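You operate a simulated robot arm through the tools that you are given. There is no shell and no other tool. Be economical: measure what you need, move in short steps, check, and stop when the job is done.

The job below is to be done with a simulated robot arm. You get a single attempt, and the scene is never put back.

JOB
Put the blue jug on the top of the low table away on the top of the green counter. Put the 40 wooden block from the top of the low table on top of the white lift card and the 20 wooden block in the silver steel tray. Any order will do. Set down upright: blue jug.

The check looks at the end state, three seconds after you hand in, the way a careful person would. Anything else that was tipped, shoved, dropped, spilled or broken makes it a failure.

ROBOT AND FRAMES
A 7-joint arm with a three-finger gripper on a trunk, on a base that drives. Base frame: it is fixed to the floor where the robot stands at the start and does not move with it; the origin is under the middle of the robot, x ahead of it, y to its left, z up; the surface under the hand at the start is at about z = 450. Lengths are in mm, angles in degrees, forces in N, time in s.
With the tool pointing down near the work surface it reaches from about 100 to 840 mm from the robot's upright axis, wherever it stands. Its first joint turns from -166.0 to 166.0 degrees. Places, roughly: top of the green counter [10600, 2800, 800]; wooden block [500, -1000, 500]. Payload 2.94 kg.
The tool frame sits at the grasp point between the pads (the TCP): z along the fingers, y along the line on which they close. The tips reach 30 mm beyond it. The gripper opens to 132 mm. The gripper's body begins 107 mm behind the TCP.
Orientation is that of the tool frame in the base frame, as a unit quaternion [x, y, z, w]. With the fingers straight down and closing along the base's y, the tool's x points along the base's -x, its y along +y and its z along -z.

CONTROLS
- The arm moves only by the tool apply_moves. Its argument "commands" is a list of rows, each an object of numbers (a shift or turn left out is 0, a gripper value left out holds the last): "x", "y", "z": the shift along the tool's x, y, z in cm; "rx", "ry", "rz": the turn, a rotation vector about the tool's x, y, z in degrees. In form: [{"x": .., "y": .., "z": .., "rx": .., "ry": .., "rz": ..}, ...]. A call has 1 to 8 rows; each row is the pose to reach, as a shift and turn from the pose commanded when the call began, along the tool's axes at that moment. "gripper" is the opening, from 0 (shut) to 1 (fully open), set as the call begins (left out, the last holds). Each row takes 0.2 s and may step no farther than 50 mm and 8.6 degrees from the row before; otherwise, or with a gripper value out of range, the whole call is refused. Where a pose cannot be reached the arm comes as near as it can. A force on the tool above 40 N (or 10 N above the force at the start of the call, whichever is more), or a blocked arm, ends the call early, and 0.2 s more pass. Each finger halts on what it meets, pressing with about 37 N; the grip force reading is that of the motor and also rises with nothing between the fingers. The clock runs only during rows and for 0.2 s after the last one: add rows that repeat a pose to give the fingers time. It gives the time, the measured TCP pose, the force on the tool (base axes), the opening and the grip force at its end, in the units of the frame above (readings bear some noise), with the torque about the TCP (base axes, N m) and any sound that the robot's microphone picked up.
- Cameras (640 x 400 px; columns grow to the right, rows downward): "scene" is now at [31.2, 144.3, 1616.8]; the picture's right is [-0.58, -0.81, 0.00], its down [-0.62, 0.45, -0.64] and it looks along [0.52, -0.37, -0.77] (base axes); focal length 252 px, centre (320, 200). "wrist" rides on the gripper at [72, 3, -144] in the tool frame; the picture's right is [-0.04, 1.00, 0.00], its down [-0.88, -0.04, -0.48] and it looks along [-0.47, -0.02, 0.88] (tool axes); focal length 256 px, centre (320, 200). There is no depth. A picture from a camera that has moved, and an enlarged one, comes with that camera's place and axes in the base frame and with its lens.
- get_image(camera): a new picture of that camera. No time passes.
- lift_body(by): slides the trunk up (or, below 0, down) by that many mm; the arm and the scene camera ride with it, the base frame stays. It gives what a move gives, with no picture.
- drive_base(legs): drives the robot by 1 to 6 legs, each [ahead, left, turn to the left] in mm, mm and degrees, along the robot's own axes; the way and the turn of a leg run together, so that a leg with both is an arc; at most 1500 mm and 180 degrees a leg. The arm and the cameras ride along, it lands a little off, and it stops where it bumps. It gives what a move gives.
- turn_head(pan, tilt): turns the head with the scene camera to pan (to the left, within 143 degrees either way) and tilt (down, from -29 to 69), counted from straight ahead of the robot. It gives what a move gives.
- close_up(camera, box): a new picture of the part [left, top, right, bottom] of that camera's present view, enlarged. No time passes.
- job_done(): hands the job in; it is judged then, once.

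Go step by step. Nothing tells you exact positions but the pictures and the camera data: compare them with the known pose of the tool, close in by small moves and look again before you grip or let go. The budget is 165 turns and 128 pictures, counting those below and the enlarged ones. Unless the task says otherwise, let go and move clear before handing in, and close with one line.

The tools are called after "Request:" as a command line: name --argument value ..., lists and objects as JSON in quotes. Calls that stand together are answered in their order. apply_moves: Moves the arm, as the interface text tells. Its arguments: {"type":"object","properties":{"commands":{"type":"array","items":{"type":"object","properties":{"x":{"type":"number"},"y":{"type":"number"},"z":{"type":"number"},"rx":{"type":"number"},"ry":{"type":"number"},"rz":{"type":"number"}}}},"gripper":{"type":"number"}},"required":["commands"]} The other tools are called the same way: lift_body (by) slides the trunk up or down; drive_base (legs) drives the base; turn_head (pan, tilt) turns the head that bears the scene camera; get_image (camera) takes a picture; close_up (camera, box) takes an enlarged picture of a part of a camera's view; job_done () hands the job in.

At the start:

```text
clock: 0.0
tcp_pos: [441.2, -230.0, 700.9]
tcp_rot: [0.0, 1.0, -0.001, 0.0]
wrist_force: [-0.3, -0.9, 0.2]
ft_torque: [0.04, 0.04, 0.0]
finger_gap: 131.8
finger_force: 0.1
trunk travel left (down, up): [-125.0, 415.0]
robot x, y, heading: [0.3, 0.6, 0.1]
head pan, tilt: [-35.6, 50.0]
```

scene: 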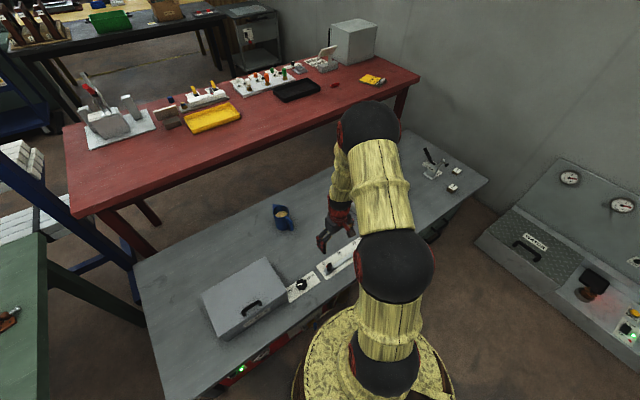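
wrist: 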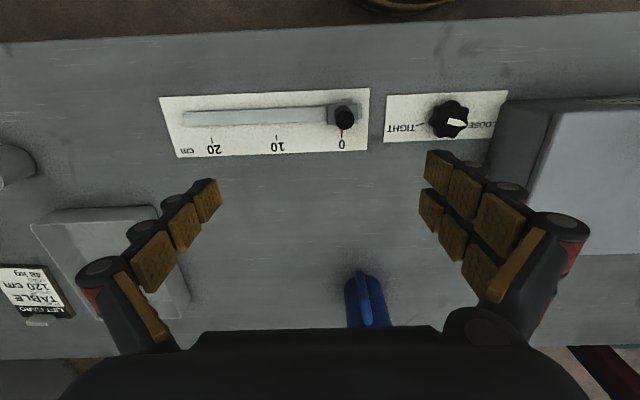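

I see the low grey table with the blue jug, a box with a handle, a slider and a dial panel. I'll look more closely before moving anything.

Request:
close_up --camera "scene" --box '[180, 180, 400, 380]'

Request:
close_up --camera "scene" --box '[380, 120, 640, 340]'

Request:
close_up --camera "wrist" --box '[0, 130, 260, 360]'

```text
2.00 times, centred on (290, 280) of scene
camera zoom: at [31.2, 144.3, 1616.8], right [-0.58, -0.81, 0.0], down [-0.62, 0.45, -0.64], along [0.52, -0.37, -0.77], focal length 505 px, centre (380, 40)
```

zoom: 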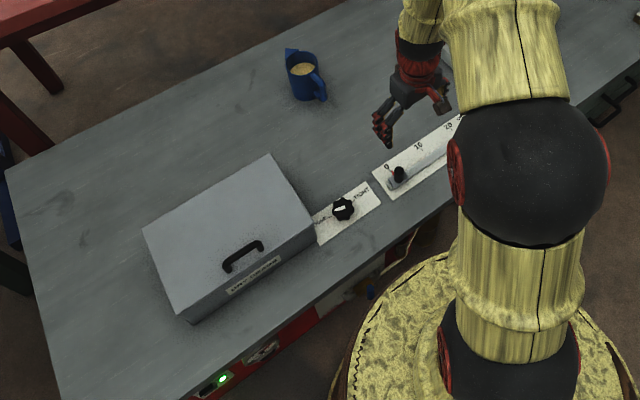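

```text
1.82 times, centred on (510, 230) of scene
camera zoom: at [31.2, 144.3, 1616.8], right [-0.58, -0.81, 0.0], down [-0.62, 0.45, -0.64], along [0.52, -0.37, -0.77], focal length 459 px, centre (-26, 146)
```

zoom: 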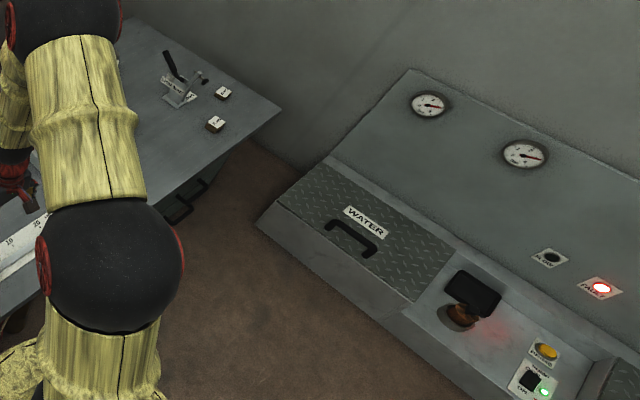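

```text
1.74 times, centred on (130, 245) of wrist
camera zoom: at [369.4, -227.0, 843.4], right [0.04, 1.0, 0.0], down [0.88, -0.04, 0.48], along [0.47, -0.02, -0.88], focal length 445 px, centre (650, 122)
```

zoom: 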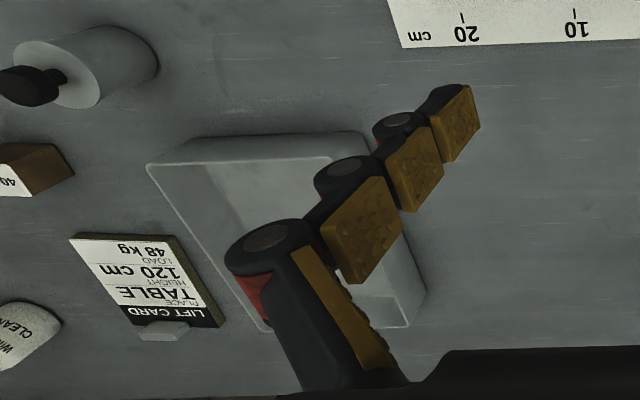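

The card and tray are on the right part of the low table, with the blocks farther right. I'll look to the right and at the floor before I drive.

Request:
turn_head --pan -75 --tilt 50

Request:
get_image --camera "scene"

```text
clock: 1.1
tcp_pos: [440.8, -229.5, 700.8]
tcp_rot: [0.0, 1.0, 0.0, 0.0]
wrist_force: [0.0, -0.2, 0.4]
ft_torque: [-0.04, 0.02, -0.02]
finger_gap: 131.8
finger_force: 0.0
trunk travel left (down, up): [-125.0, 415.0]
robot x, y, heading: [-0.5, 2.0, -0.2]
head pan, tilt: [-75.0, 50.0]
```

```text
122 pictures are left
camera scene: at [-11.4, 114.7, 1616.8], right [-0.97, -0.26, 0.0], down [-0.2, 0.74, -0.64], along [0.17, -0.62, -0.77], focal length 252 px, centre (320, 200)
```

scene: 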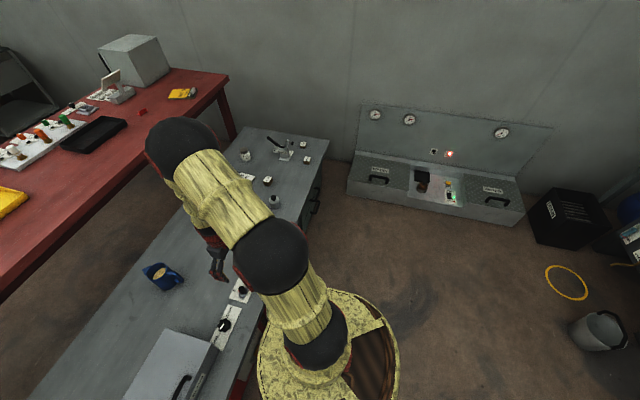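

The floor to the right is clear, and the panel's front is at about y = -1200. I'll drive 600 to the right.

Request:
drive_base --legs '[[0, -600, 0]]'

Request:
turn_head --pan -35 --tilt 55

Request:
get_image --camera "scene"

Request:
get_image --camera "wrist"

```text
clock: 4.5
tcp_pos: [431.8, -835.3, 699.5]
tcp_rot: [0.008, 1.0, 0.0, 0.0]
wrist_force: [0.1, -0.5, -0.5]
ft_torque: [-0.05, 0.0, -0.01]
finger_gap: 132.0
finger_force: 0.0
trunk travel left (down, up): [-125.0, 415.0]
robot x, y, heading: [-8.7, -599.5, -1.0]
head pan, tilt: [-75.0, 50.0]
```

```text
clock: 5.5
tcp_pos: [433.6, -835.4, 702.3]
tcp_rot: [0.009, 1.0, 0.001, 0.0]
wrist_force: [-0.3, 0.5, -0.3]
ft_torque: [-0.02, 0.04, 0.01]
finger_gap: 131.8
finger_force: 0.0
trunk travel left (down, up): [-125.0, 415.0]
robot x, y, heading: [-3.6, -600.9, -1.0]
head pan, tilt: [-35.0, 55.0]
```

```text
121 pictures are left
camera scene: at [25.4, -451.8, 1610.3], right [-0.59, -0.81, 0.0], down [-0.66, 0.48, -0.57], along [0.46, -0.34, -0.82], focal length 252 px, centre (320, 200)
```

scene: 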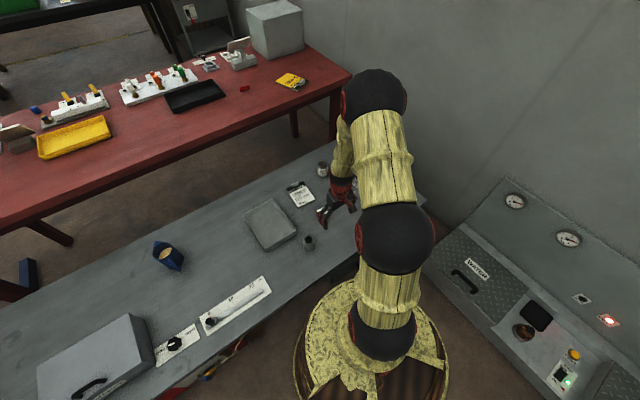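

```text
120 pictures are left
camera wrist: at [361.4, -831.6, 843.4], right [0.06, 1.0, 0.0], down [0.88, -0.05, 0.48], along [0.47, -0.03, -0.88], focal length 256 px, centre (320, 200)
```

wrist: 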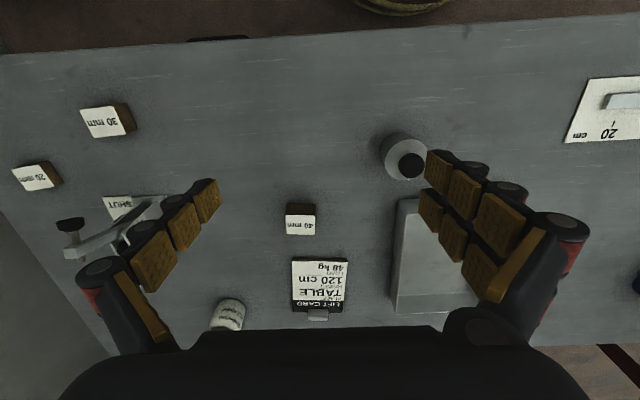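

Now the lift card, the steel tray and three blocks (20, 30, 40 mm) are clear in the wrist view. I'll move over the 40 block, at about (595, -879).

Request:
close_up --camera "wrist" --box '[240, 180, 400, 330]'

Request:
apply_moves --commands '[{"x": -4, "y": -1}, {"x": -8, "y": -2}, {"x": -12, "y": -3}, {"x": -14, "y": -4.1}, {"x": -14, "y": -4.1}]' --gripper 1

Request:
get_image --camera "wrist"

```text
2.67 times, centred on (320, 255) of wrist
camera zoom: at [361.4, -831.6, 843.4], right [0.06, 1.0, 0.0], down [0.88, -0.05, 0.48], along [0.47, -0.03, -0.88], focal length 683 px, centre (320, 53)
```

zoom: 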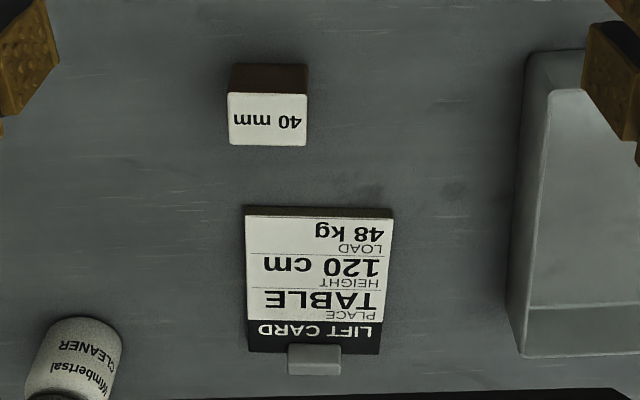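

```text
clock: 6.7
tcp_pos: [572.0, -881.3, 699.6]
tcp_rot: [0.008, 1.0, 0.0, 0.0]
wrist_force: [1.0, -0.8, 0.0]
ft_torque: [0.01, 0.01, 0.04]
finger_gap: 131.9
finger_force: 0.0
trunk travel left (down, up): [-125.0, 415.0]
robot x, y, heading: [-7.1, -602.9, -0.8]
head pan, tilt: [-35.0, 55.0]
```

```text
118 pictures are left
camera wrist: at [501.1, -876.6, 842.4], right [0.06, 1.0, 0.0], down [0.88, -0.05, 0.48], along [0.47, -0.03, -0.88], focal length 256 px, centre (320, 200)
```

wrist: 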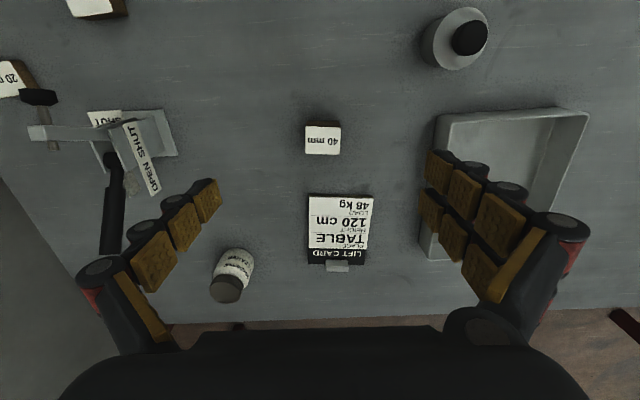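

The 40 mm cube is at (595, -880) with its top at z = 490, so the table is at 450. I'll line up above it and descend part of the way.

Request:
apply_moves --commands '[{"x": -2.3, "y": 0.1}, {"x": -2.3, "y": 0.1, "z": 4}, {"x": -2.3, "y": 0.1, "z": 8}, {"x": -2.3, "y": 0.1, "z": 12}, {"x": -2.3, "y": 0.1, "z": 14}, {"x": -2.3, "y": 0.1, "z": 14}]'

Request:
get_image --camera "wrist"

```text
clock: 8.1
tcp_pos: [595.7, -879.7, 559.1]
tcp_rot: [0.007, 1.0, 0.0, 0.0]
wrist_force: [0.2, 0.2, -0.3]
ft_torque: [0.01, 0.01, -0.03]
finger_gap: 131.9
finger_force: 0.0
trunk travel left (down, up): [-125.0, 415.0]
robot x, y, heading: [-4.8, -599.6, -0.8]
head pan, tilt: [-35.0, 55.0]
```

```text
117 pictures are left
camera wrist: at [523.7, -874.6, 702.5], right [0.06, 1.0, 0.0], down [0.88, -0.05, 0.48], along [0.47, -0.03, -0.88], focal length 256 px, centre (320, 200)
```

wrist: 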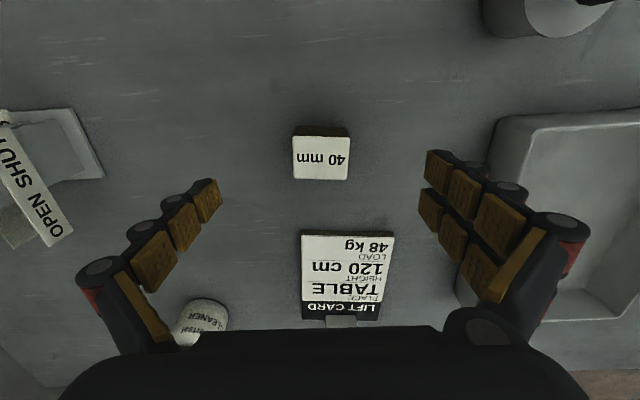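

Aligned. I'll descend to z = 485 and close the fingers.

Request:
apply_moves --commands '[{"z": 4}, {"z": 6.5}, {"z": 7.4}, {"z": 7.4}]'

Request:
apply_moves --commands '[{}, {}, {}, {}, {}, {}, {}]' --gripper 0

Request:
apply_moves --commands '[{"z": -2}, {"z": -5}, {"z": -8}, {"z": -8}]'

Request:
get_image --camera "wrist"

```text
clock: 9.1
tcp_pos: [597.2, -878.4, 488.6]
tcp_rot: [0.008, 1.0, 0.0, 0.0]
wrist_force: [-0.2, -0.7, 0.7]
ft_torque: [0.02, -0.01, -0.03]
finger_gap: 131.9
finger_force: 0.1
trunk travel left (down, up): [-125.0, 415.0]
robot x, y, heading: [-4.1, -597.8, -0.8]
head pan, tilt: [-35.0, 55.0]
```

```text
clock: 10.7
tcp_pos: [596.7, -877.3, 488.3]
tcp_rot: [0.008, 1.0, 0.001, 0.0]
wrist_force: [0.4, -0.3, 0.6]
ft_torque: [0.04, 0.01, 0.03]
finger_gap: 48.9
finger_force: 27.6
trunk travel left (down, up): [-125.0, 415.0]
robot x, y, heading: [-4.3, -597.2, -1.1]
head pan, tilt: [-35.0, 55.0]
```

```text
clock: 11.7
tcp_pos: [598.8, -878.1, 566.9]
tcp_rot: [0.008, 1.0, 0.0, 0.0]
wrist_force: [0.0, 0.1, -0.8]
ft_torque: [0.01, 0.0, -0.02]
finger_gap: 48.9
finger_force: 37.3
trunk travel left (down, up): [-125.0, 415.0]
robot x, y, heading: [-8.6, -599.8, -1.2]
head pan, tilt: [-35.0, 55.0]
```

```text
116 pictures are left
camera wrist: at [526.9, -875.1, 709.2], right [0.06, 1.0, 0.0], down [0.88, -0.05, 0.48], along [0.47, -0.03, -0.88], focal length 256 px, centre (320, 200)
```

wrist: 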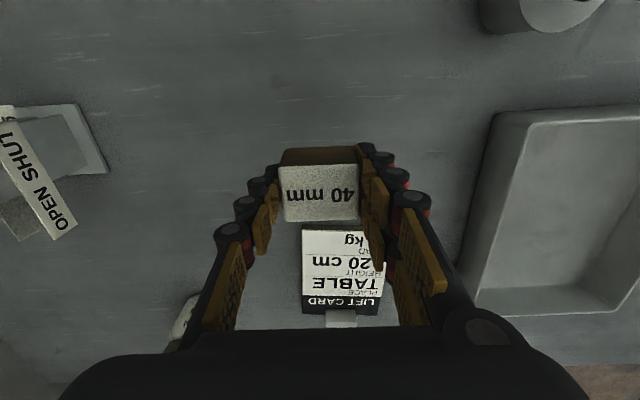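

The block is held, with its bottom about 38.5 mm below the TCP. The card spans x ≈ 703-849, y ≈ -915 to -803, with its top at about z = 456, so I'll go over (755, -860).

Request:
apply_moves --commands '[{"x": -4, "y": 0.5}, {"x": -8, "y": 1}, {"x": -12, "y": 1.5}, {"x": -15.7, "y": 2.1}, {"x": -15.7, "y": 2.1, "z": 2.5}, {"x": -15.7, "y": 2.1, "z": 2.5}]'

Request:
get_image --camera "wrist"

Request:
get_image --camera "scene"

```text
clock: 13.1
tcp_pos: [752.5, -859.1, 540.7]
tcp_rot: [0.008, 1.0, 0.0, -0.001]
wrist_force: [-0.6, -0.2, -0.5]
ft_torque: [0.0, -0.03, 0.01]
finger_gap: 48.6
finger_force: 37.0
trunk travel left (down, up): [-125.0, 415.0]
robot x, y, heading: [-2.3, -598.7, -0.9]
head pan, tilt: [-35.0, 55.0]
```

```text
115 pictures are left
camera wrist: at [680.5, -855.9, 682.9], right [0.06, 1.0, 0.0], down [0.88, -0.05, 0.47], along [0.47, -0.03, -0.88], focal length 256 px, centre (320, 200)
```

wrist: 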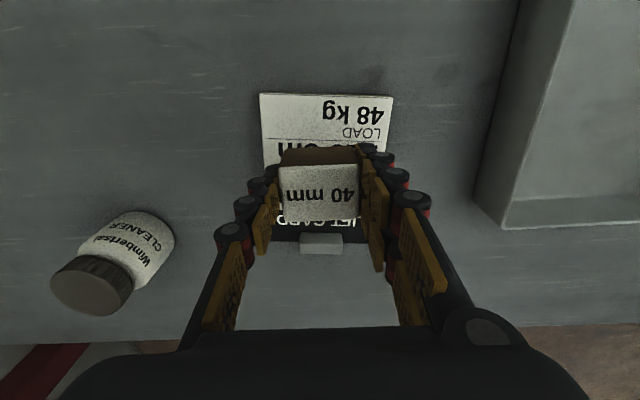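

```text
114 pictures are left
camera scene: at [26.0, -451.8, 1610.3], right [-0.59, -0.81, 0.0], down [-0.66, 0.48, -0.57], along [0.46, -0.34, -0.82], focal length 252 px, centre (320, 200)
```

scene: 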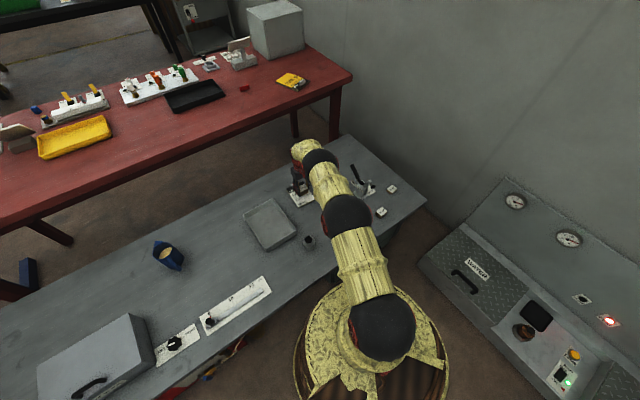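

The block is over the card, about 40 mm above it. I'll lower in small steps to contact.

Request:
apply_moves --commands '[{"z": 2}, {"z": 3.5}, {"z": 4.0}, {"z": 4.0}]'

Request:
apply_moves --commands '[{"z": 0.1}, {"z": 0.2}, {"z": 0.3}, {"z": 0.4}, {"z": 0.5}]'

Request:
get_image --camera "wrist"

```text
clock: 14.1
tcp_pos: [753.8, -858.2, 500.4]
tcp_rot: [0.007, 1.0, 0.0, 0.0]
wrist_force: [0.6, 0.0, -0.1]
ft_torque: [0.0, -0.02, -0.02]
finger_gap: 48.7
finger_force: 37.0
trunk travel left (down, up): [-125.0, 415.0]
robot x, y, heading: [-5.1, -602.2, -1.1]
head pan, tilt: [-35.0, 55.0]
```

```text
clock: 15.3
tcp_pos: [754.8, -859.4, 500.8]
tcp_rot: [0.007, 1.0, -0.001, 0.002]
wrist_force: [-1.5, 3.3, 18.1]
ft_torque: [0.23, 0.17, 0.0]
finger_gap: 48.9
finger_force: 37.1
trunk travel left (down, up): [-125.0, 415.0]
robot x, y, heading: [-7.2, -599.9, -0.8]
head pan, tilt: [-35.0, 55.0]
```

```text
113 pictures are left
camera wrist: at [681.8, -856.0, 642.3], right [0.06, 1.0, 0.0], down [0.88, -0.05, 0.48], along [0.48, -0.03, -0.88], focal length 256 px, centre (320, 200)
```

wrist: 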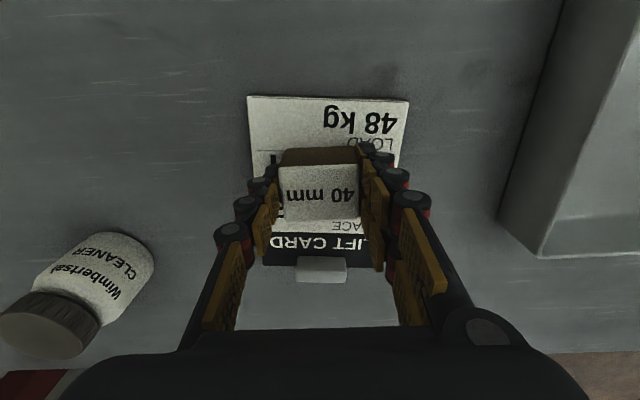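

It's in contact with the card. I'll ease off, open the fingers partway and rise.

Request:
apply_moves --commands '[{"z": -0.2}, {"z": -0.3}, {"z": -0.3}]'

Request:
apply_moves --commands '[{}, {}, {}, {}, {}]' --gripper 0.75

Request:
apply_moves --commands '[{"z": -4}, {"z": -8}, {"z": -12}, {"z": -16}, {"z": -20}, {"z": -20}]'

Request:
get_image --camera "wrist"

```text
clock: 16.1
tcp_pos: [752.0, -859.6, 500.8]
tcp_rot: [0.007, 1.0, -0.001, -0.001]
wrist_force: [1.5, -2.4, 7.5]
ft_torque: [-0.09, -0.13, 0.0]
finger_gap: 48.7
finger_force: 37.1
trunk travel left (down, up): [-125.0, 415.0]
robot x, y, heading: [-4.2, -594.3, -1.2]
head pan, tilt: [-35.0, 55.0]
```

```text
clock: 17.3
tcp_pos: [752.2, -859.2, 499.5]
tcp_rot: [0.008, 1.0, 0.0, 0.0]
wrist_force: [-0.3, 0.1, -0.3]
ft_torque: [-0.02, 0.02, 0.01]
finger_gap: 98.8
finger_force: 0.0
trunk travel left (down, up): [-125.0, 415.0]
robot x, y, heading: [-4.5, -596.9, -0.7]
head pan, tilt: [-35.0, 55.0]
```

```text
clock: 18.7
tcp_pos: [753.0, -861.3, 698.7]
tcp_rot: [0.008, 1.0, 0.0, 0.0]
wrist_force: [-0.6, 0.6, 0.1]
ft_torque: [0.01, -0.03, 0.01]
finger_gap: 98.9
finger_force: 0.1
trunk travel left (down, up): [-125.0, 415.0]
robot x, y, heading: [-5.4, -599.9, -0.7]
head pan, tilt: [-35.0, 55.0]
```

```text
112 pictures are left
camera wrist: at [682.1, -858.1, 841.6], right [0.06, 1.0, 0.0], down [0.88, -0.05, 0.48], along [0.47, -0.03, -0.88], focal length 256 px, centre (320, 200)
```

wrist: 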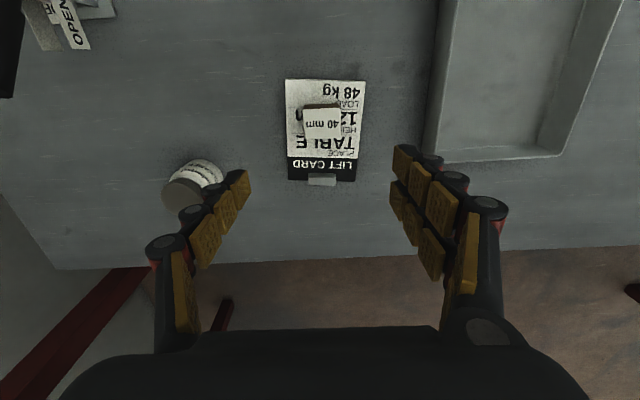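

The 40 block rests on the card. Now I'll drive 200 right to bring the 20 block, at about (491, -1288), within reach, then move the arm above it.

Request:
drive_base --legs '[[0, -200, 0]]'

Request:
apply_moves --commands '[{"x": 4}, {"x": 8}, {"x": 12, "y": -3}, {"x": 16, "y": -6}, {"x": 19, "y": -9}, {"x": 21, "y": -12}, {"x": 21, "y": -15}, {"x": 21, "y": -15}]' --gripper 1

Request:
get_image --camera "wrist"

Request:
get_image --camera "scene"

```text
clock: 20.3
tcp_pos: [751.4, -1065.5, 698.8]
tcp_rot: [0.007, 1.0, 0.0, 0.0]
wrist_force: [0.0, 0.6, 1.1]
ft_torque: [-0.01, -0.04, -0.01]
finger_gap: 98.9
finger_force: 0.0
trunk travel left (down, up): [-125.0, 415.0]
robot x, y, heading: [-4.3, -807.5, -0.8]
head pan, tilt: [-35.0, 55.0]
```

```text
clock: 22.1
tcp_pos: [539.8, -1213.5, 698.6]
tcp_rot: [0.008, 1.0, -0.001, 0.0]
wrist_force: [-0.9, -0.5, 0.8]
ft_torque: [0.02, 0.01, -0.02]
finger_gap: 132.1
finger_force: 0.0
trunk travel left (down, up): [-125.0, 415.0]
robot x, y, heading: [-6.7, -803.5, -1.1]
head pan, tilt: [-35.0, 55.0]
```

```text
111 pictures are left
camera wrist: at [468.1, -1209.4, 841.4], right [0.06, 1.0, 0.0], down [0.88, -0.05, 0.48], along [0.47, -0.03, -0.88], focal length 256 px, centre (320, 200)
```

wrist: 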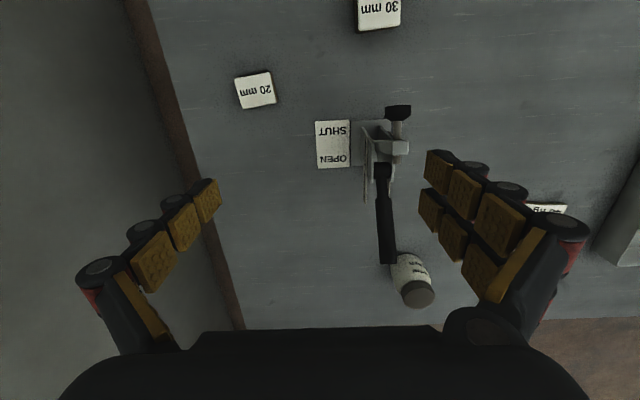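

```text
110 pictures are left
camera scene: at [22.5, -655.4, 1610.3], right [-0.59, -0.81, 0.0], down [-0.66, 0.48, -0.57], along [0.46, -0.34, -0.82], focal length 252 px, centre (320, 200)
```

scene: 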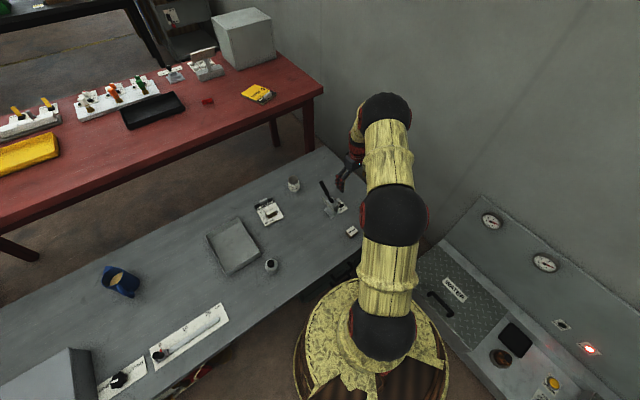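

The 20 block is at about (494, -1299), yawed about 17°. I'll move above it with that yaw and look closer.

Request:
apply_moves --commands '[{"x": 2, "y": -4, "rz": -5}, {"x": 4.4, "y": -8.7, "rz": -10}, {"x": 4.4, "y": -8.7, "z": 4, "rz": -16}, {"x": 4.4, "y": -8.7, "z": 8, "rz": -16}, {"x": 4.4, "y": -8.7, "z": 12, "rz": -16}, {"x": 4.4, "y": -8.7, "z": 12, "rz": -16}]'

Request:
get_image --camera "wrist"

```text
refused: row 2 steps farther than a row can; nothing moved
```

```text
109 pictures are left
camera wrist: at [468.1, -1209.4, 841.4], right [0.06, 1.0, 0.0], down [0.88, -0.05, 0.48], along [0.47, -0.03, -0.88], focal length 256 px, centre (320, 200)
```

wrist: 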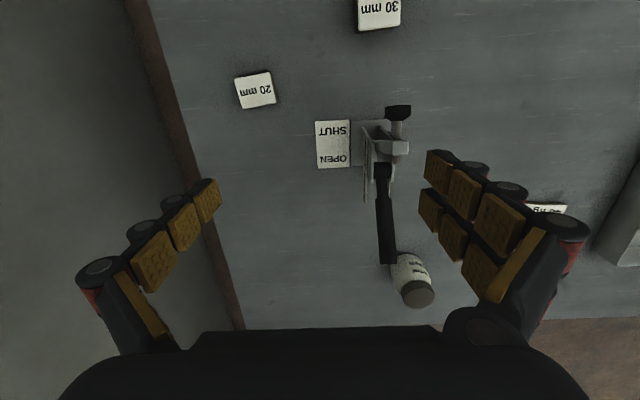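

One step was too long and the call was refused, so I'll resend it with shorter rows.

Request:
apply_moves --commands '[{"x": 2, "y": -3, "rz": -5}, {"x": 3.5, "y": -6, "rz": -10}, {"x": 4.4, "y": -8.7, "rz": -16}, {"x": 4.4, "y": -8.7, "z": 4, "rz": -16}, {"x": 4.4, "y": -8.7, "z": 8, "rz": -16}, {"x": 4.4, "y": -8.7, "z": 12, "rz": -16}, {"x": 4.4, "y": -8.7, "z": 12, "rz": -16}]'

Request:
get_image --camera "wrist"

```text
clock: 23.7
tcp_pos: [490.9, -1299.4, 579.1]
tcp_rot: [-0.131, 0.991, 0.001, 0.0]
wrist_force: [-0.3, -1.1, 0.1]
ft_torque: [0.02, 0.03, -0.03]
finger_gap: 132.1
finger_force: 0.0
trunk travel left (down, up): [-125.0, 415.0]
robot x, y, heading: [-5.0, -802.1, -0.9]
head pan, tilt: [-35.0, 55.0]
```

```text
108 pictures are left
camera wrist: at [422.0, -1314.7, 721.8], right [-0.22, 0.98, 0.0], down [0.86, 0.19, 0.48], along [0.46, 0.1, -0.88], focal length 256 px, centre (320, 200)
```

wrist: 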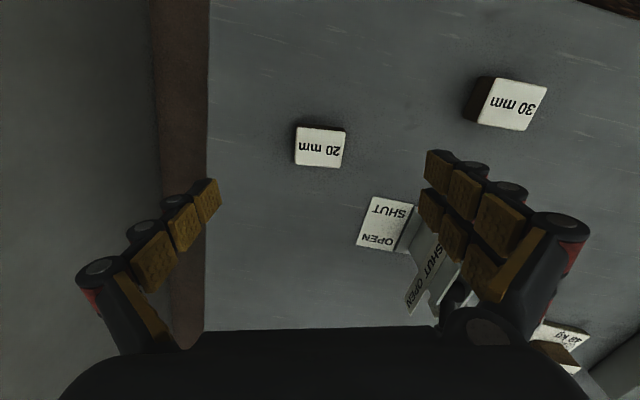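

It needs a small yaw correction back of about 4° and +4 mm in x. Then I'll descend.

Request:
apply_moves --commands '[{"x": -0.43, "y": -0.1, "rz": 4}, {"x": -0.43, "y": -0.1, "z": 4, "rz": 4}, {"x": -0.43, "y": -0.1, "z": 8, "rz": 4}, {"x": -0.43, "y": -0.1, "z": 9.3, "rz": 4}, {"x": -0.43, "y": -0.1, "z": 9.6, "rz": 4}, {"x": -0.43, "y": -0.1, "z": 9.6, "rz": 4}]'

Request:
get_image --camera "wrist"

```text
clock: 25.1
tcp_pos: [498.2, -1297.0, 481.7]
tcp_rot: [-0.096, 0.995, 0.0, -0.001]
wrist_force: [-0.5, 0.1, 0.1]
ft_torque: [0.0, 0.0, -0.02]
finger_gap: 131.8
finger_force: 0.0
trunk travel left (down, up): [-125.0, 415.0]
robot x, y, heading: [-8.8, -800.9, -0.8]
head pan, tilt: [-35.0, 55.0]
```

```text
107 pictures are left
camera wrist: at [427.3, -1308.1, 623.9], right [-0.15, 0.99, 0.0], down [0.87, 0.13, 0.48], along [0.47, 0.07, -0.88], focal length 256 px, centre (320, 200)
```

wrist: 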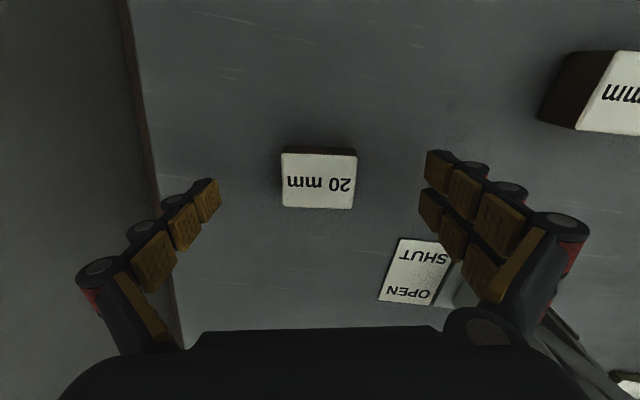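

Aligned and at height. I'll grip and lift.

Request:
apply_moves --commands '[{}, {}, {}, {}, {}, {}, {}]' --gripper 0

Request:
apply_moves --commands '[{"z": -3}, {"z": -7}, {"z": -11}, {"z": -15}, {"z": -19}, {"z": -22}, {"z": -22}]'

Request:
get_image --camera "wrist"

```text
clock: 26.7
tcp_pos: [499.5, -1297.1, 481.7]
tcp_rot: [-0.097, 0.995, 0.0, 0.0]
wrist_force: [0.5, 0.4, 1.8]
ft_torque: [-0.04, 0.01, 0.0]
finger_gap: 49.0
finger_force: 27.6
trunk travel left (down, up): [-125.0, 415.0]
robot x, y, heading: [-6.2, -804.2, -0.7]
head pan, tilt: [-35.0, 55.0]
```

```text
clock: 28.3
tcp_pos: [494.8, -1298.7, 701.6]
tcp_rot: [-0.097, 0.995, 0.001, 0.0]
wrist_force: [0.4, 0.5, -0.2]
ft_torque: [-0.01, 0.03, -0.01]
finger_gap: 48.9
finger_force: 36.9
trunk travel left (down, up): [-125.0, 415.0]
robot x, y, heading: [-10.8, -801.0, -1.2]
head pan, tilt: [-35.0, 55.0]
```

```text
106 pictures are left
camera wrist: at [424.0, -1309.8, 843.9], right [-0.15, 0.99, 0.0], down [0.87, 0.13, 0.48], along [0.47, 0.07, -0.88], focal length 256 px, centre (320, 200)
```

wrist: 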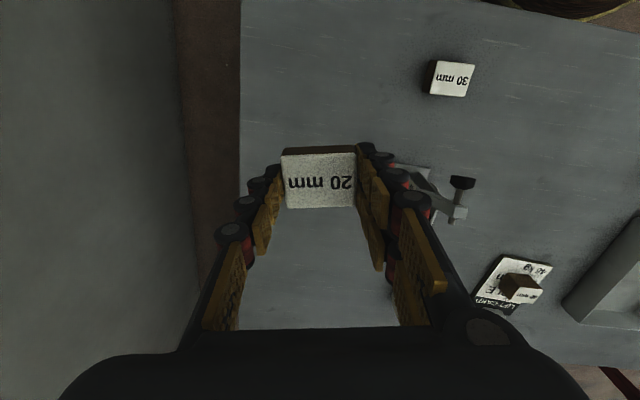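

Block held. I'll drive 400 left and look at the tray.

Request:
drive_base --legs '[[0, 450, 0]]'

Request:
apply_moves --commands '[{"x": -3, "y": 2, "rz": 4}, {"x": -6, "y": 4, "rz": 8}, {"x": -9, "y": 6, "rz": 12}, {"x": -11, "y": 8, "rz": 12}, {"x": -11, "y": 8, "rz": 12}]'

Request:
get_image --camera "wrist"

Request:
get_image --camera "scene"

```text
clock: 31.1
tcp_pos: [504.9, -842.7, 701.1]
tcp_rot: [-0.103, 0.995, 0.001, 0.0]
wrist_force: [0.0, -0.4, -0.8]
ft_torque: [-0.04, 0.02, 0.03]
finger_gap: 48.9
finger_force: 36.7
trunk travel left (down, up): [-125.0, 415.0]
robot x, y, heading: [-2.6, -352.7, -0.4]
head pan, tilt: [-35.0, 55.0]
```

```text
clock: 32.2
tcp_pos: [596.2, -741.3, 702.0]
tcp_rot: [0.002, 1.0, 0.0, 0.001]
wrist_force: [0.1, -0.1, -0.3]
ft_torque: [-0.02, 0.01, 0.0]
finger_gap: 48.8
finger_force: 37.2
trunk travel left (down, up): [-125.0, 415.0]
robot x, y, heading: [-5.2, -350.0, -0.3]
head pan, tilt: [-35.0, 55.0]
```

```text
105 pictures are left
camera wrist: at [525.7, -738.1, 844.4], right [0.05, 1.0, 0.0], down [0.88, -0.04, 0.48], along [0.47, -0.02, -0.88], focal length 256 px, centre (320, 200)
```

wrist: 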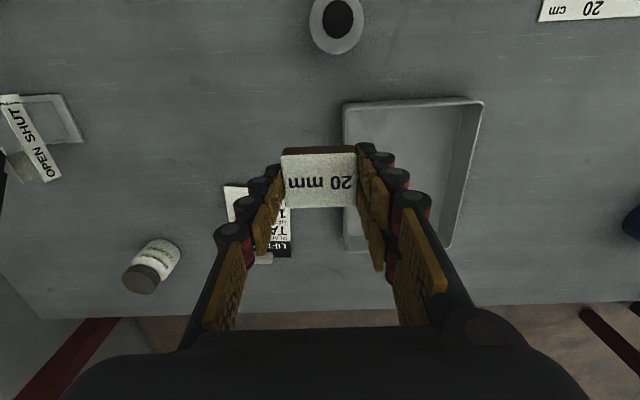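

```text
104 pictures are left
camera scene: at [25.2, -204.3, 1610.3], right [-0.58, -0.82, 0.0], down [-0.67, 0.47, -0.57], along [0.47, -0.33, -0.82], focal length 252 px, centre (320, 200)
```

scene: 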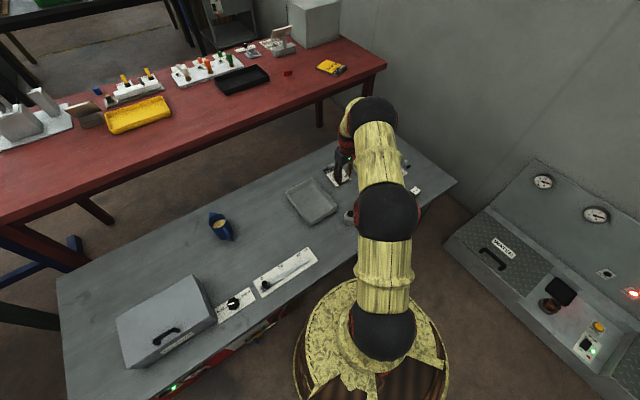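

The tray spans x ≈ 574-830, y ≈ -706 to -520. I'll move over (690, -613).

Request:
apply_moves --commands '[{"x": -3, "y": 3.5}, {"x": -6, "y": 7}, {"x": -9, "y": 10.5}, {"x": -9.4, "y": 12.8}, {"x": -9.4, "y": 12.8, "z": 4}, {"x": -9.4, "y": 12.8, "z": 8}, {"x": -9.4, "y": 12.8, "z": 12}, {"x": -9.4, "y": 12.8, "z": 12}]'

Request:
get_image --camera "wrist"

```text
clock: 34.0
tcp_pos: [693.7, -616.5, 576.6]
tcp_rot: [0.001, 1.0, 0.001, 0.0]
wrist_force: [0.6, -0.4, -1.2]
ft_torque: [0.01, 0.05, -0.01]
finger_gap: 48.8
finger_force: 37.5
trunk travel left (down, up): [-125.0, 415.0]
robot x, y, heading: [-2.8, -350.3, -0.2]
head pan, tilt: [-35.0, 55.0]
```

```text
103 pictures are left
camera wrist: at [621.9, -613.9, 719.7], right [0.05, 1.0, 0.0], down [0.88, -0.04, 0.48], along [0.47, -0.02, -0.88], focal length 256 px, centre (320, 200)
```

wrist: 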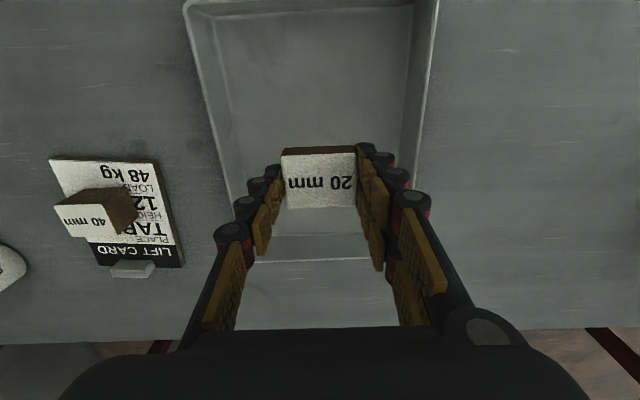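

It's centred over the tray. I'll lower to just above the floor, then take small steps to contact.

Request:
apply_moves --commands '[{"z": 4}, {"z": 7}, {"z": 8.2}, {"z": 8.2}]'

Request:
apply_moves --commands '[{"z": 0.15}, {"z": 0.3}, {"z": 0.45}, {"z": 0.6}]'

```text
clock: 35.0
tcp_pos: [691.7, -615.8, 498.1]
tcp_rot: [0.001, 1.0, 0.0, 0.0]
wrist_force: [0.2, -0.4, -0.3]
ft_torque: [0.01, 0.0, -0.02]
finger_gap: 48.8
finger_force: 37.2
trunk travel left (down, up): [-125.0, 415.0]
robot x, y, heading: [-3.6, -349.9, -0.5]
head pan, tilt: [-35.0, 55.0]
```

```text
clock: 36.0
tcp_pos: [691.1, -614.8, 492.1]
tcp_rot: [0.002, 1.0, 0.0, 0.0]
wrist_force: [0.0, 0.6, -0.5]
ft_torque: [-0.02, 0.02, 0.01]
finger_gap: 48.9
finger_force: 37.1
trunk travel left (down, up): [-125.0, 415.0]
robot x, y, heading: [-2.1, -353.1, -0.1]
head pan, tilt: [-35.0, 55.0]
```

Request:
apply_moves --commands '[{"z": 0.15}, {"z": 0.3}, {"z": 0.45}, {"z": 0.6}]'

```text
clock: 37.0
tcp_pos: [691.2, -613.6, 487.2]
tcp_rot: [0.002, 1.0, 0.001, -0.001]
wrist_force: [-0.4, -1.0, 0.2]
ft_torque: [0.01, -0.02, -0.03]
finger_gap: 49.0
finger_force: 37.8
trunk travel left (down, up): [-125.0, 415.0]
robot x, y, heading: [-6.7, -353.8, -0.2]
head pan, tilt: [-35.0, 55.0]
```

No contact yet at z = 487, so I'll keep going a little.

Request:
apply_moves --commands '[{"z": 0.1}, {"z": 0.2}, {"z": 0.3}, {"z": 0.4}]'

Request:
get_image --camera "wrist"

```text
clock: 38.0
tcp_pos: [690.8, -614.9, 485.8]
tcp_rot: [0.002, 1.0, -0.001, 0.002]
wrist_force: [-8.6, 7.3, 33.4]
ft_torque: [0.32, 0.46, 0.0]
finger_gap: 48.9
finger_force: 36.9
trunk travel left (down, up): [-125.0, 415.0]
robot x, y, heading: [-2.3, -347.0, -0.3]
head pan, tilt: [-35.0, 55.0]
```

```text
102 pictures are left
camera wrist: at [618.8, -611.0, 628.3], right [0.05, 1.0, 0.0], down [0.88, -0.04, 0.48], along [0.48, -0.02, -0.88], focal length 256 px, centre (320, 200)
```

wrist: 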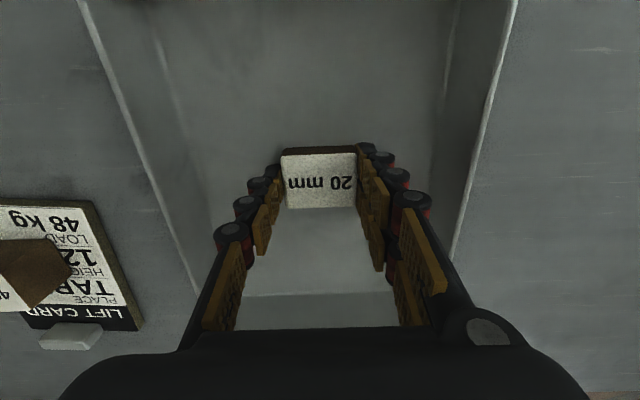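

Contact with the tray floor. I'll ease off, open partway and rise.

Request:
apply_moves --commands '[{"z": -0.2}, {"z": -0.3}, {"z": -0.3}]'

Request:
apply_moves --commands '[{}, {}, {}, {}]' --gripper 0.62

Request:
apply_moves --commands '[{"z": -4}, {"z": -8}, {"z": -12}, {"z": -16}, {"z": -20}, {"z": -22}, {"z": -22}]'

Request:
get_image --camera "wrist"

Request:
close_up --camera "scene" --box '[190, 150, 350, 260]'

```text
clock: 38.9
tcp_pos: [690.7, -614.0, 485.2]
tcp_rot: [0.002, 1.0, -0.001, 0.0]
wrist_force: [5.7, 0.3, 12.7]
ft_torque: [0.04, -0.1, 0.01]
finger_gap: 48.9
finger_force: 36.8
trunk travel left (down, up): [-125.0, 415.0]
robot x, y, heading: [-4.4, -353.3, -0.3]
head pan, tilt: [-35.0, 55.0]
```

```text
clock: 39.9
tcp_pos: [689.5, -612.7, 485.0]
tcp_rot: [0.001, 1.0, 0.0, -0.001]
wrist_force: [-0.5, -0.1, 0.4]
ft_torque: [0.01, -0.01, 0.01]
finger_gap: 81.9
finger_force: 0.2
trunk travel left (down, up): [-125.0, 415.0]
robot x, y, heading: [-3.1, -352.9, -0.3]
head pan, tilt: [-35.0, 55.0]
```

```text
clock: 41.5
tcp_pos: [692.3, -613.3, 705.0]
tcp_rot: [0.002, 1.0, 0.0, -0.001]
wrist_force: [-0.4, -0.2, -0.1]
ft_torque: [0.0, 0.0, 0.01]
finger_gap: 81.9
finger_force: 0.0
trunk travel left (down, up): [-125.0, 415.0]
robot x, y, heading: [-4.6, -350.4, -0.5]
head pan, tilt: [-35.0, 55.0]
```

```text
101 pictures are left
camera wrist: at [620.0, -610.2, 847.0], right [0.05, 1.0, 0.0], down [0.88, -0.04, 0.47], along [0.47, -0.02, -0.88], focal length 256 px, centre (320, 200)
```

wrist: 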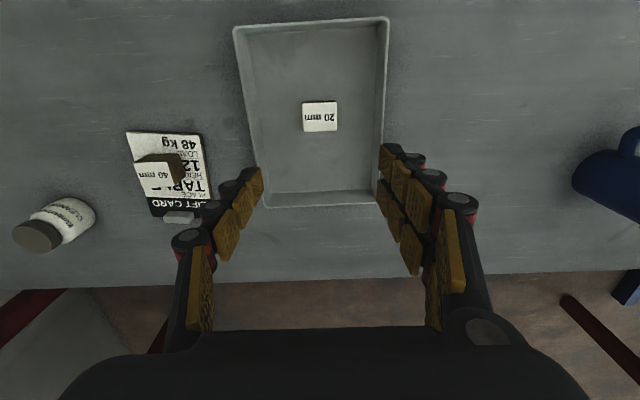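

```text
3.64 times, centred on (270, 205) of scene
camera zoom: at [25.0, -204.5, 1610.3], right [-0.58, -0.82, 0.0], down [-0.67, 0.47, -0.57], along [0.47, -0.33, -0.82], focal length 918 px, centre (502, 182)
```

zoom: 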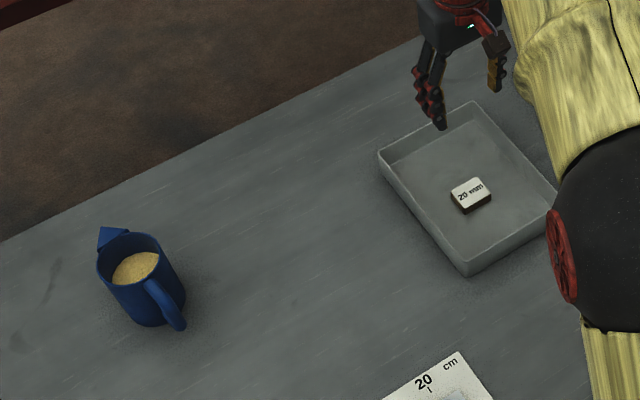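

Both blocks are placed. Next the jug, at about (810, -155) with its handle toward the robot. I'll retract the arm, drive left and look.

Request:
apply_moves --commands '[{"x": 4, "y": 3}, {"x": 8, "y": 6}, {"x": 12, "y": 9}, {"x": 16, "y": 12}, {"x": 16, "y": 15}, {"x": 16, "y": 18}, {"x": 16, "y": 20}, {"x": 16, "y": 20}]' --gripper 1

Request:
drive_base --legs '[[0, 200, 0]]'

Request:
get_image --camera "wrist"

Request:
turn_head --pan 0 --tilt 55

Request:
get_image --camera "scene"

```text
clock: 43.2
tcp_pos: [530.9, -412.3, 707.6]
tcp_rot: [0.001, 1.0, 0.0, 0.0]
wrist_force: [0.5, 0.2, 0.2]
ft_torque: [-0.03, 0.0, 0.04]
finger_gap: 132.0
finger_force: 0.2
trunk travel left (down, up): [-125.0, 415.0]
robot x, y, heading: [-3.0, -352.9, -0.2]
head pan, tilt: [-35.0, 55.0]
```

```text
clock: 44.9
tcp_pos: [530.5, -213.8, 706.9]
tcp_rot: [0.006, 1.0, 0.0, 0.001]
wrist_force: [-0.1, -0.2, 0.1]
ft_torque: [0.01, -0.02, -0.02]
finger_gap: 131.8
finger_force: 0.0
trunk travel left (down, up): [-125.0, 415.0]
robot x, y, heading: [1.6, -149.7, -0.7]
head pan, tilt: [-35.0, 55.0]
```

```text
99 pictures are left
camera wrist: at [460.1, -210.3, 849.0], right [0.05, 1.0, 0.0], down [0.88, -0.05, 0.48], along [0.47, -0.03, -0.88], focal length 256 px, centre (320, 200)
```

wrist: 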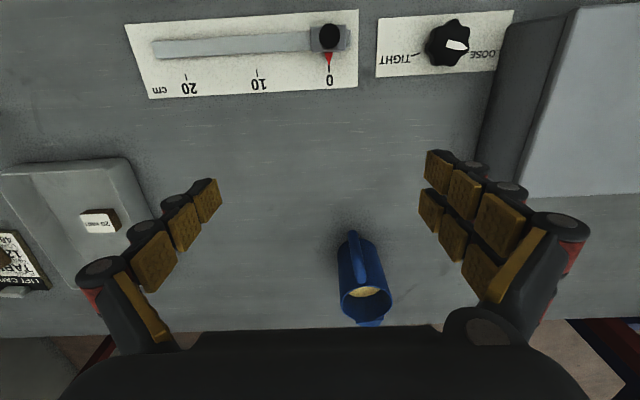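

```text
clock: 45.9
tcp_pos: [531.7, -214.5, 706.9]
tcp_rot: [0.005, 1.0, 0.0, 0.0]
wrist_force: [-0.7, 0.7, 1.0]
ft_torque: [-0.03, 0.0, 0.0]
finger_gap: 131.8
finger_force: 0.0
trunk travel left (down, up): [-125.0, 415.0]
robot x, y, heading: [-5.2, -148.4, -0.6]
head pan, tilt: [0.0, 55.0]
```

```text
98 pictures are left
camera scene: at [41.1, 39.8, 1610.3], right [-0.01, -1.0, 0.0], down [-0.82, 0.01, -0.57], along [0.57, -0.01, -0.82], focal length 252 px, centre (320, 200)
```

scene: 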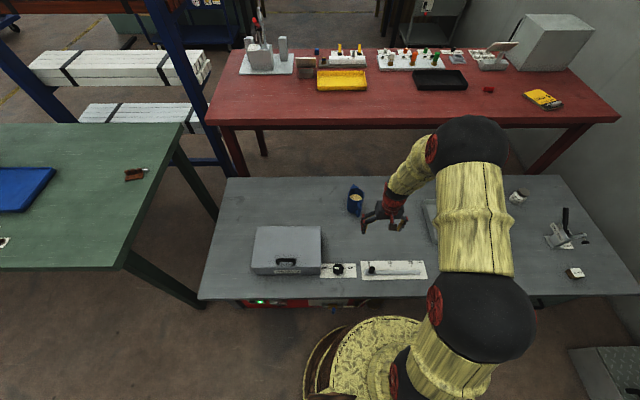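

The jug is ahead. I'll zoom both cameras for its exact place and height.

Request:
close_up --camera "scene" --box '[325, 175, 389, 225]'

Request:
close_up --camera "wrist" --box '[300, 215, 428, 335]'

```text
8.00 times, centred on (357, 200) of scene
camera zoom: at [41.1, 39.8, 1610.3], right [-0.01, -1.0, 0.0], down [-0.82, 0.01, -0.57], along [0.57, -0.01, -0.82], focal length 2020 px, centre (24, 200)
```

zoom: 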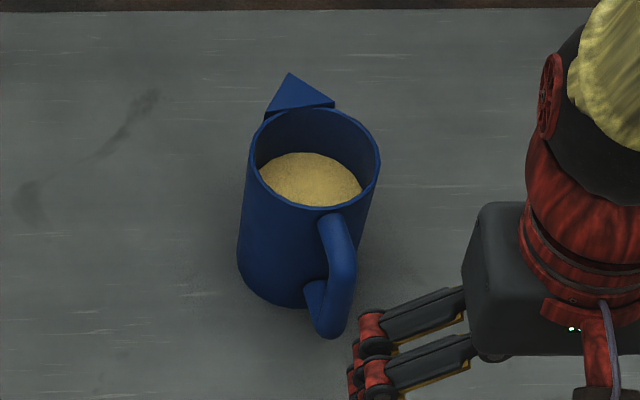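

```text
3.33 times, centred on (364, 275) of wrist
camera zoom: at [460.1, -210.1, 849.0], right [0.05, 1.0, 0.0], down [0.88, -0.05, 0.48], along [0.47, -0.03, -0.88], focal length 853 px, centre (173, -50)
```

zoom: 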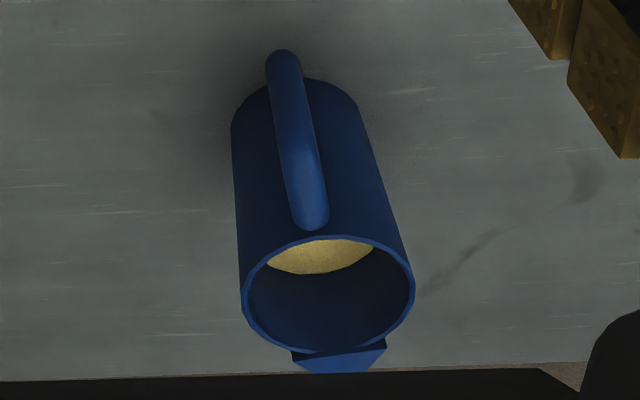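

The jug's rim centre is at (789, -158), z ≈ 579, with a diameter of about 80 and the handle toward -x, slightly -y. I'll move above it with a slight yaw so the fingers close across the handle axis.

Request:
apply_moves --commands '[{"x": -4.4, "y": 1, "rz": -3}, {"x": -8.8, "y": 2, "rz": -6}, {"x": -13.2, "y": 3, "rz": -9}, {"x": -17.6, "y": 4, "rz": -12}, {"x": -22, "y": 5, "rz": -14}, {"x": -25.7, "y": 5.9, "rz": -14}, {"x": -25.7, "y": 5.9, "rz": -14}]' --gripper 1

Request:
get_image --camera "wrist"

Request:
close_up --camera "scene" --box '[277, 145, 437, 245]'

```text
clock: 47.5
tcp_pos: [790.3, -155.7, 703.3]
tcp_rot: [-0.117, 0.993, 0.0, -0.001]
wrist_force: [0.7, -0.1, 0.5]
ft_torque: [-0.02, 0.02, -0.02]
finger_gap: 132.2
finger_force: 0.0
trunk travel left (down, up): [-125.0, 415.0]
robot x, y, heading: [-3.1, -149.0, -0.8]
head pan, tilt: [0.0, 55.0]
```

```text
95 pictures are left
camera wrist: at [719.1, -168.5, 847.0], right [-0.19, 0.98, 0.0], down [0.86, 0.17, 0.47], along [0.47, 0.09, -0.88], focal length 256 px, centre (320, 200)
```

wrist: 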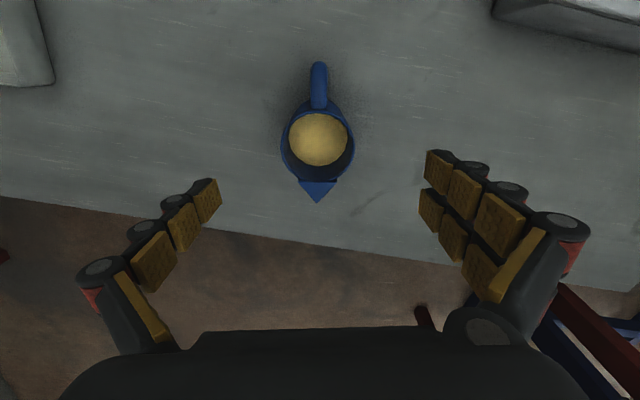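

```text
4.00 times, centred on (357, 195) of scene
camera zoom: at [41.6, 40.0, 1610.3], right [-0.01, -1.0, 0.0], down [-0.82, 0.01, -0.57], along [0.57, -0.01, -0.82], focal length 1010 px, centre (172, 220)
```

zoom: 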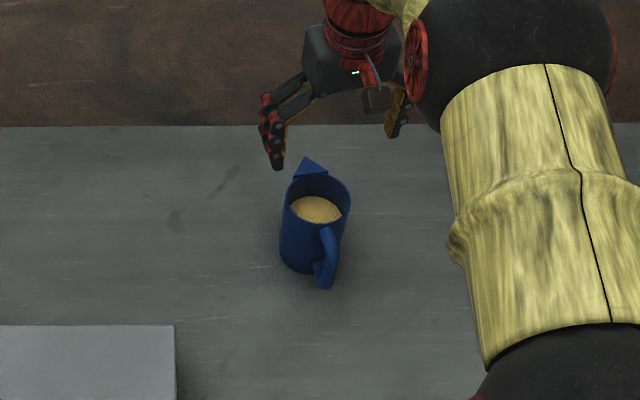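

Well aligned with the handle. I'll correct +4 mm in x and descend until the fingertips just straddle the rim.

Request:
apply_moves --commands '[{"x": -0.4, "z": 3}, {"x": -0.4, "z": 6}, {"x": -0.4, "z": 9}, {"x": -0.4, "z": 12}, {"x": -0.4, "z": 12}]'

Request:
get_image --camera "wrist"

Request:
close_up --camera "scene" --box '[277, 145, 437, 245]'

```text
clock: 48.7
tcp_pos: [791.3, -155.3, 585.6]
tcp_rot: [-0.116, 0.993, 0.0, -0.001]
wrist_force: [0.2, -0.6, -0.7]
ft_torque: [-0.01, 0.02, -0.01]
finger_gap: 132.2
finger_force: 0.0
trunk travel left (down, up): [-125.0, 415.0]
robot x, y, heading: [-3.9, -148.8, -0.6]
head pan, tilt: [0.0, 55.0]
```

```text
93 pictures are left
camera wrist: at [721.8, -168.3, 728.9], right [-0.19, 0.98, 0.0], down [0.86, 0.17, 0.47], along [0.47, 0.09, -0.88], focal length 256 px, centre (320, 200)
```

wrist: 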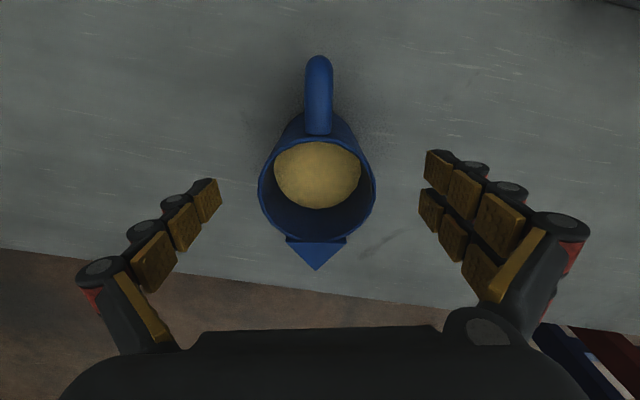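

```text
4.00 times, centred on (357, 195) of scene
camera zoom: at [41.7, 39.9, 1610.3], right [-0.01, -1.0, 0.0], down [-0.82, 0.01, -0.57], along [0.57, -0.01, -0.82], focal length 1010 px, centre (172, 220)
```

zoom: 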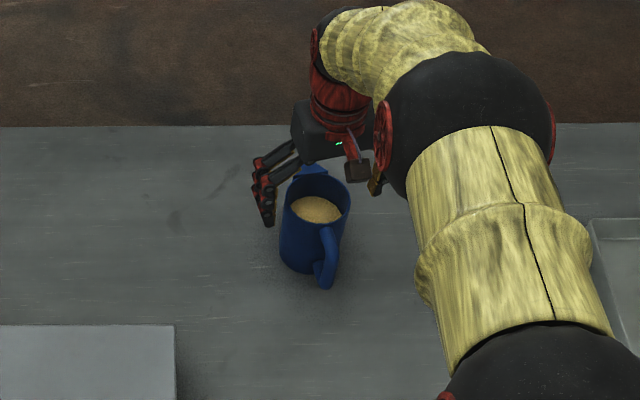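

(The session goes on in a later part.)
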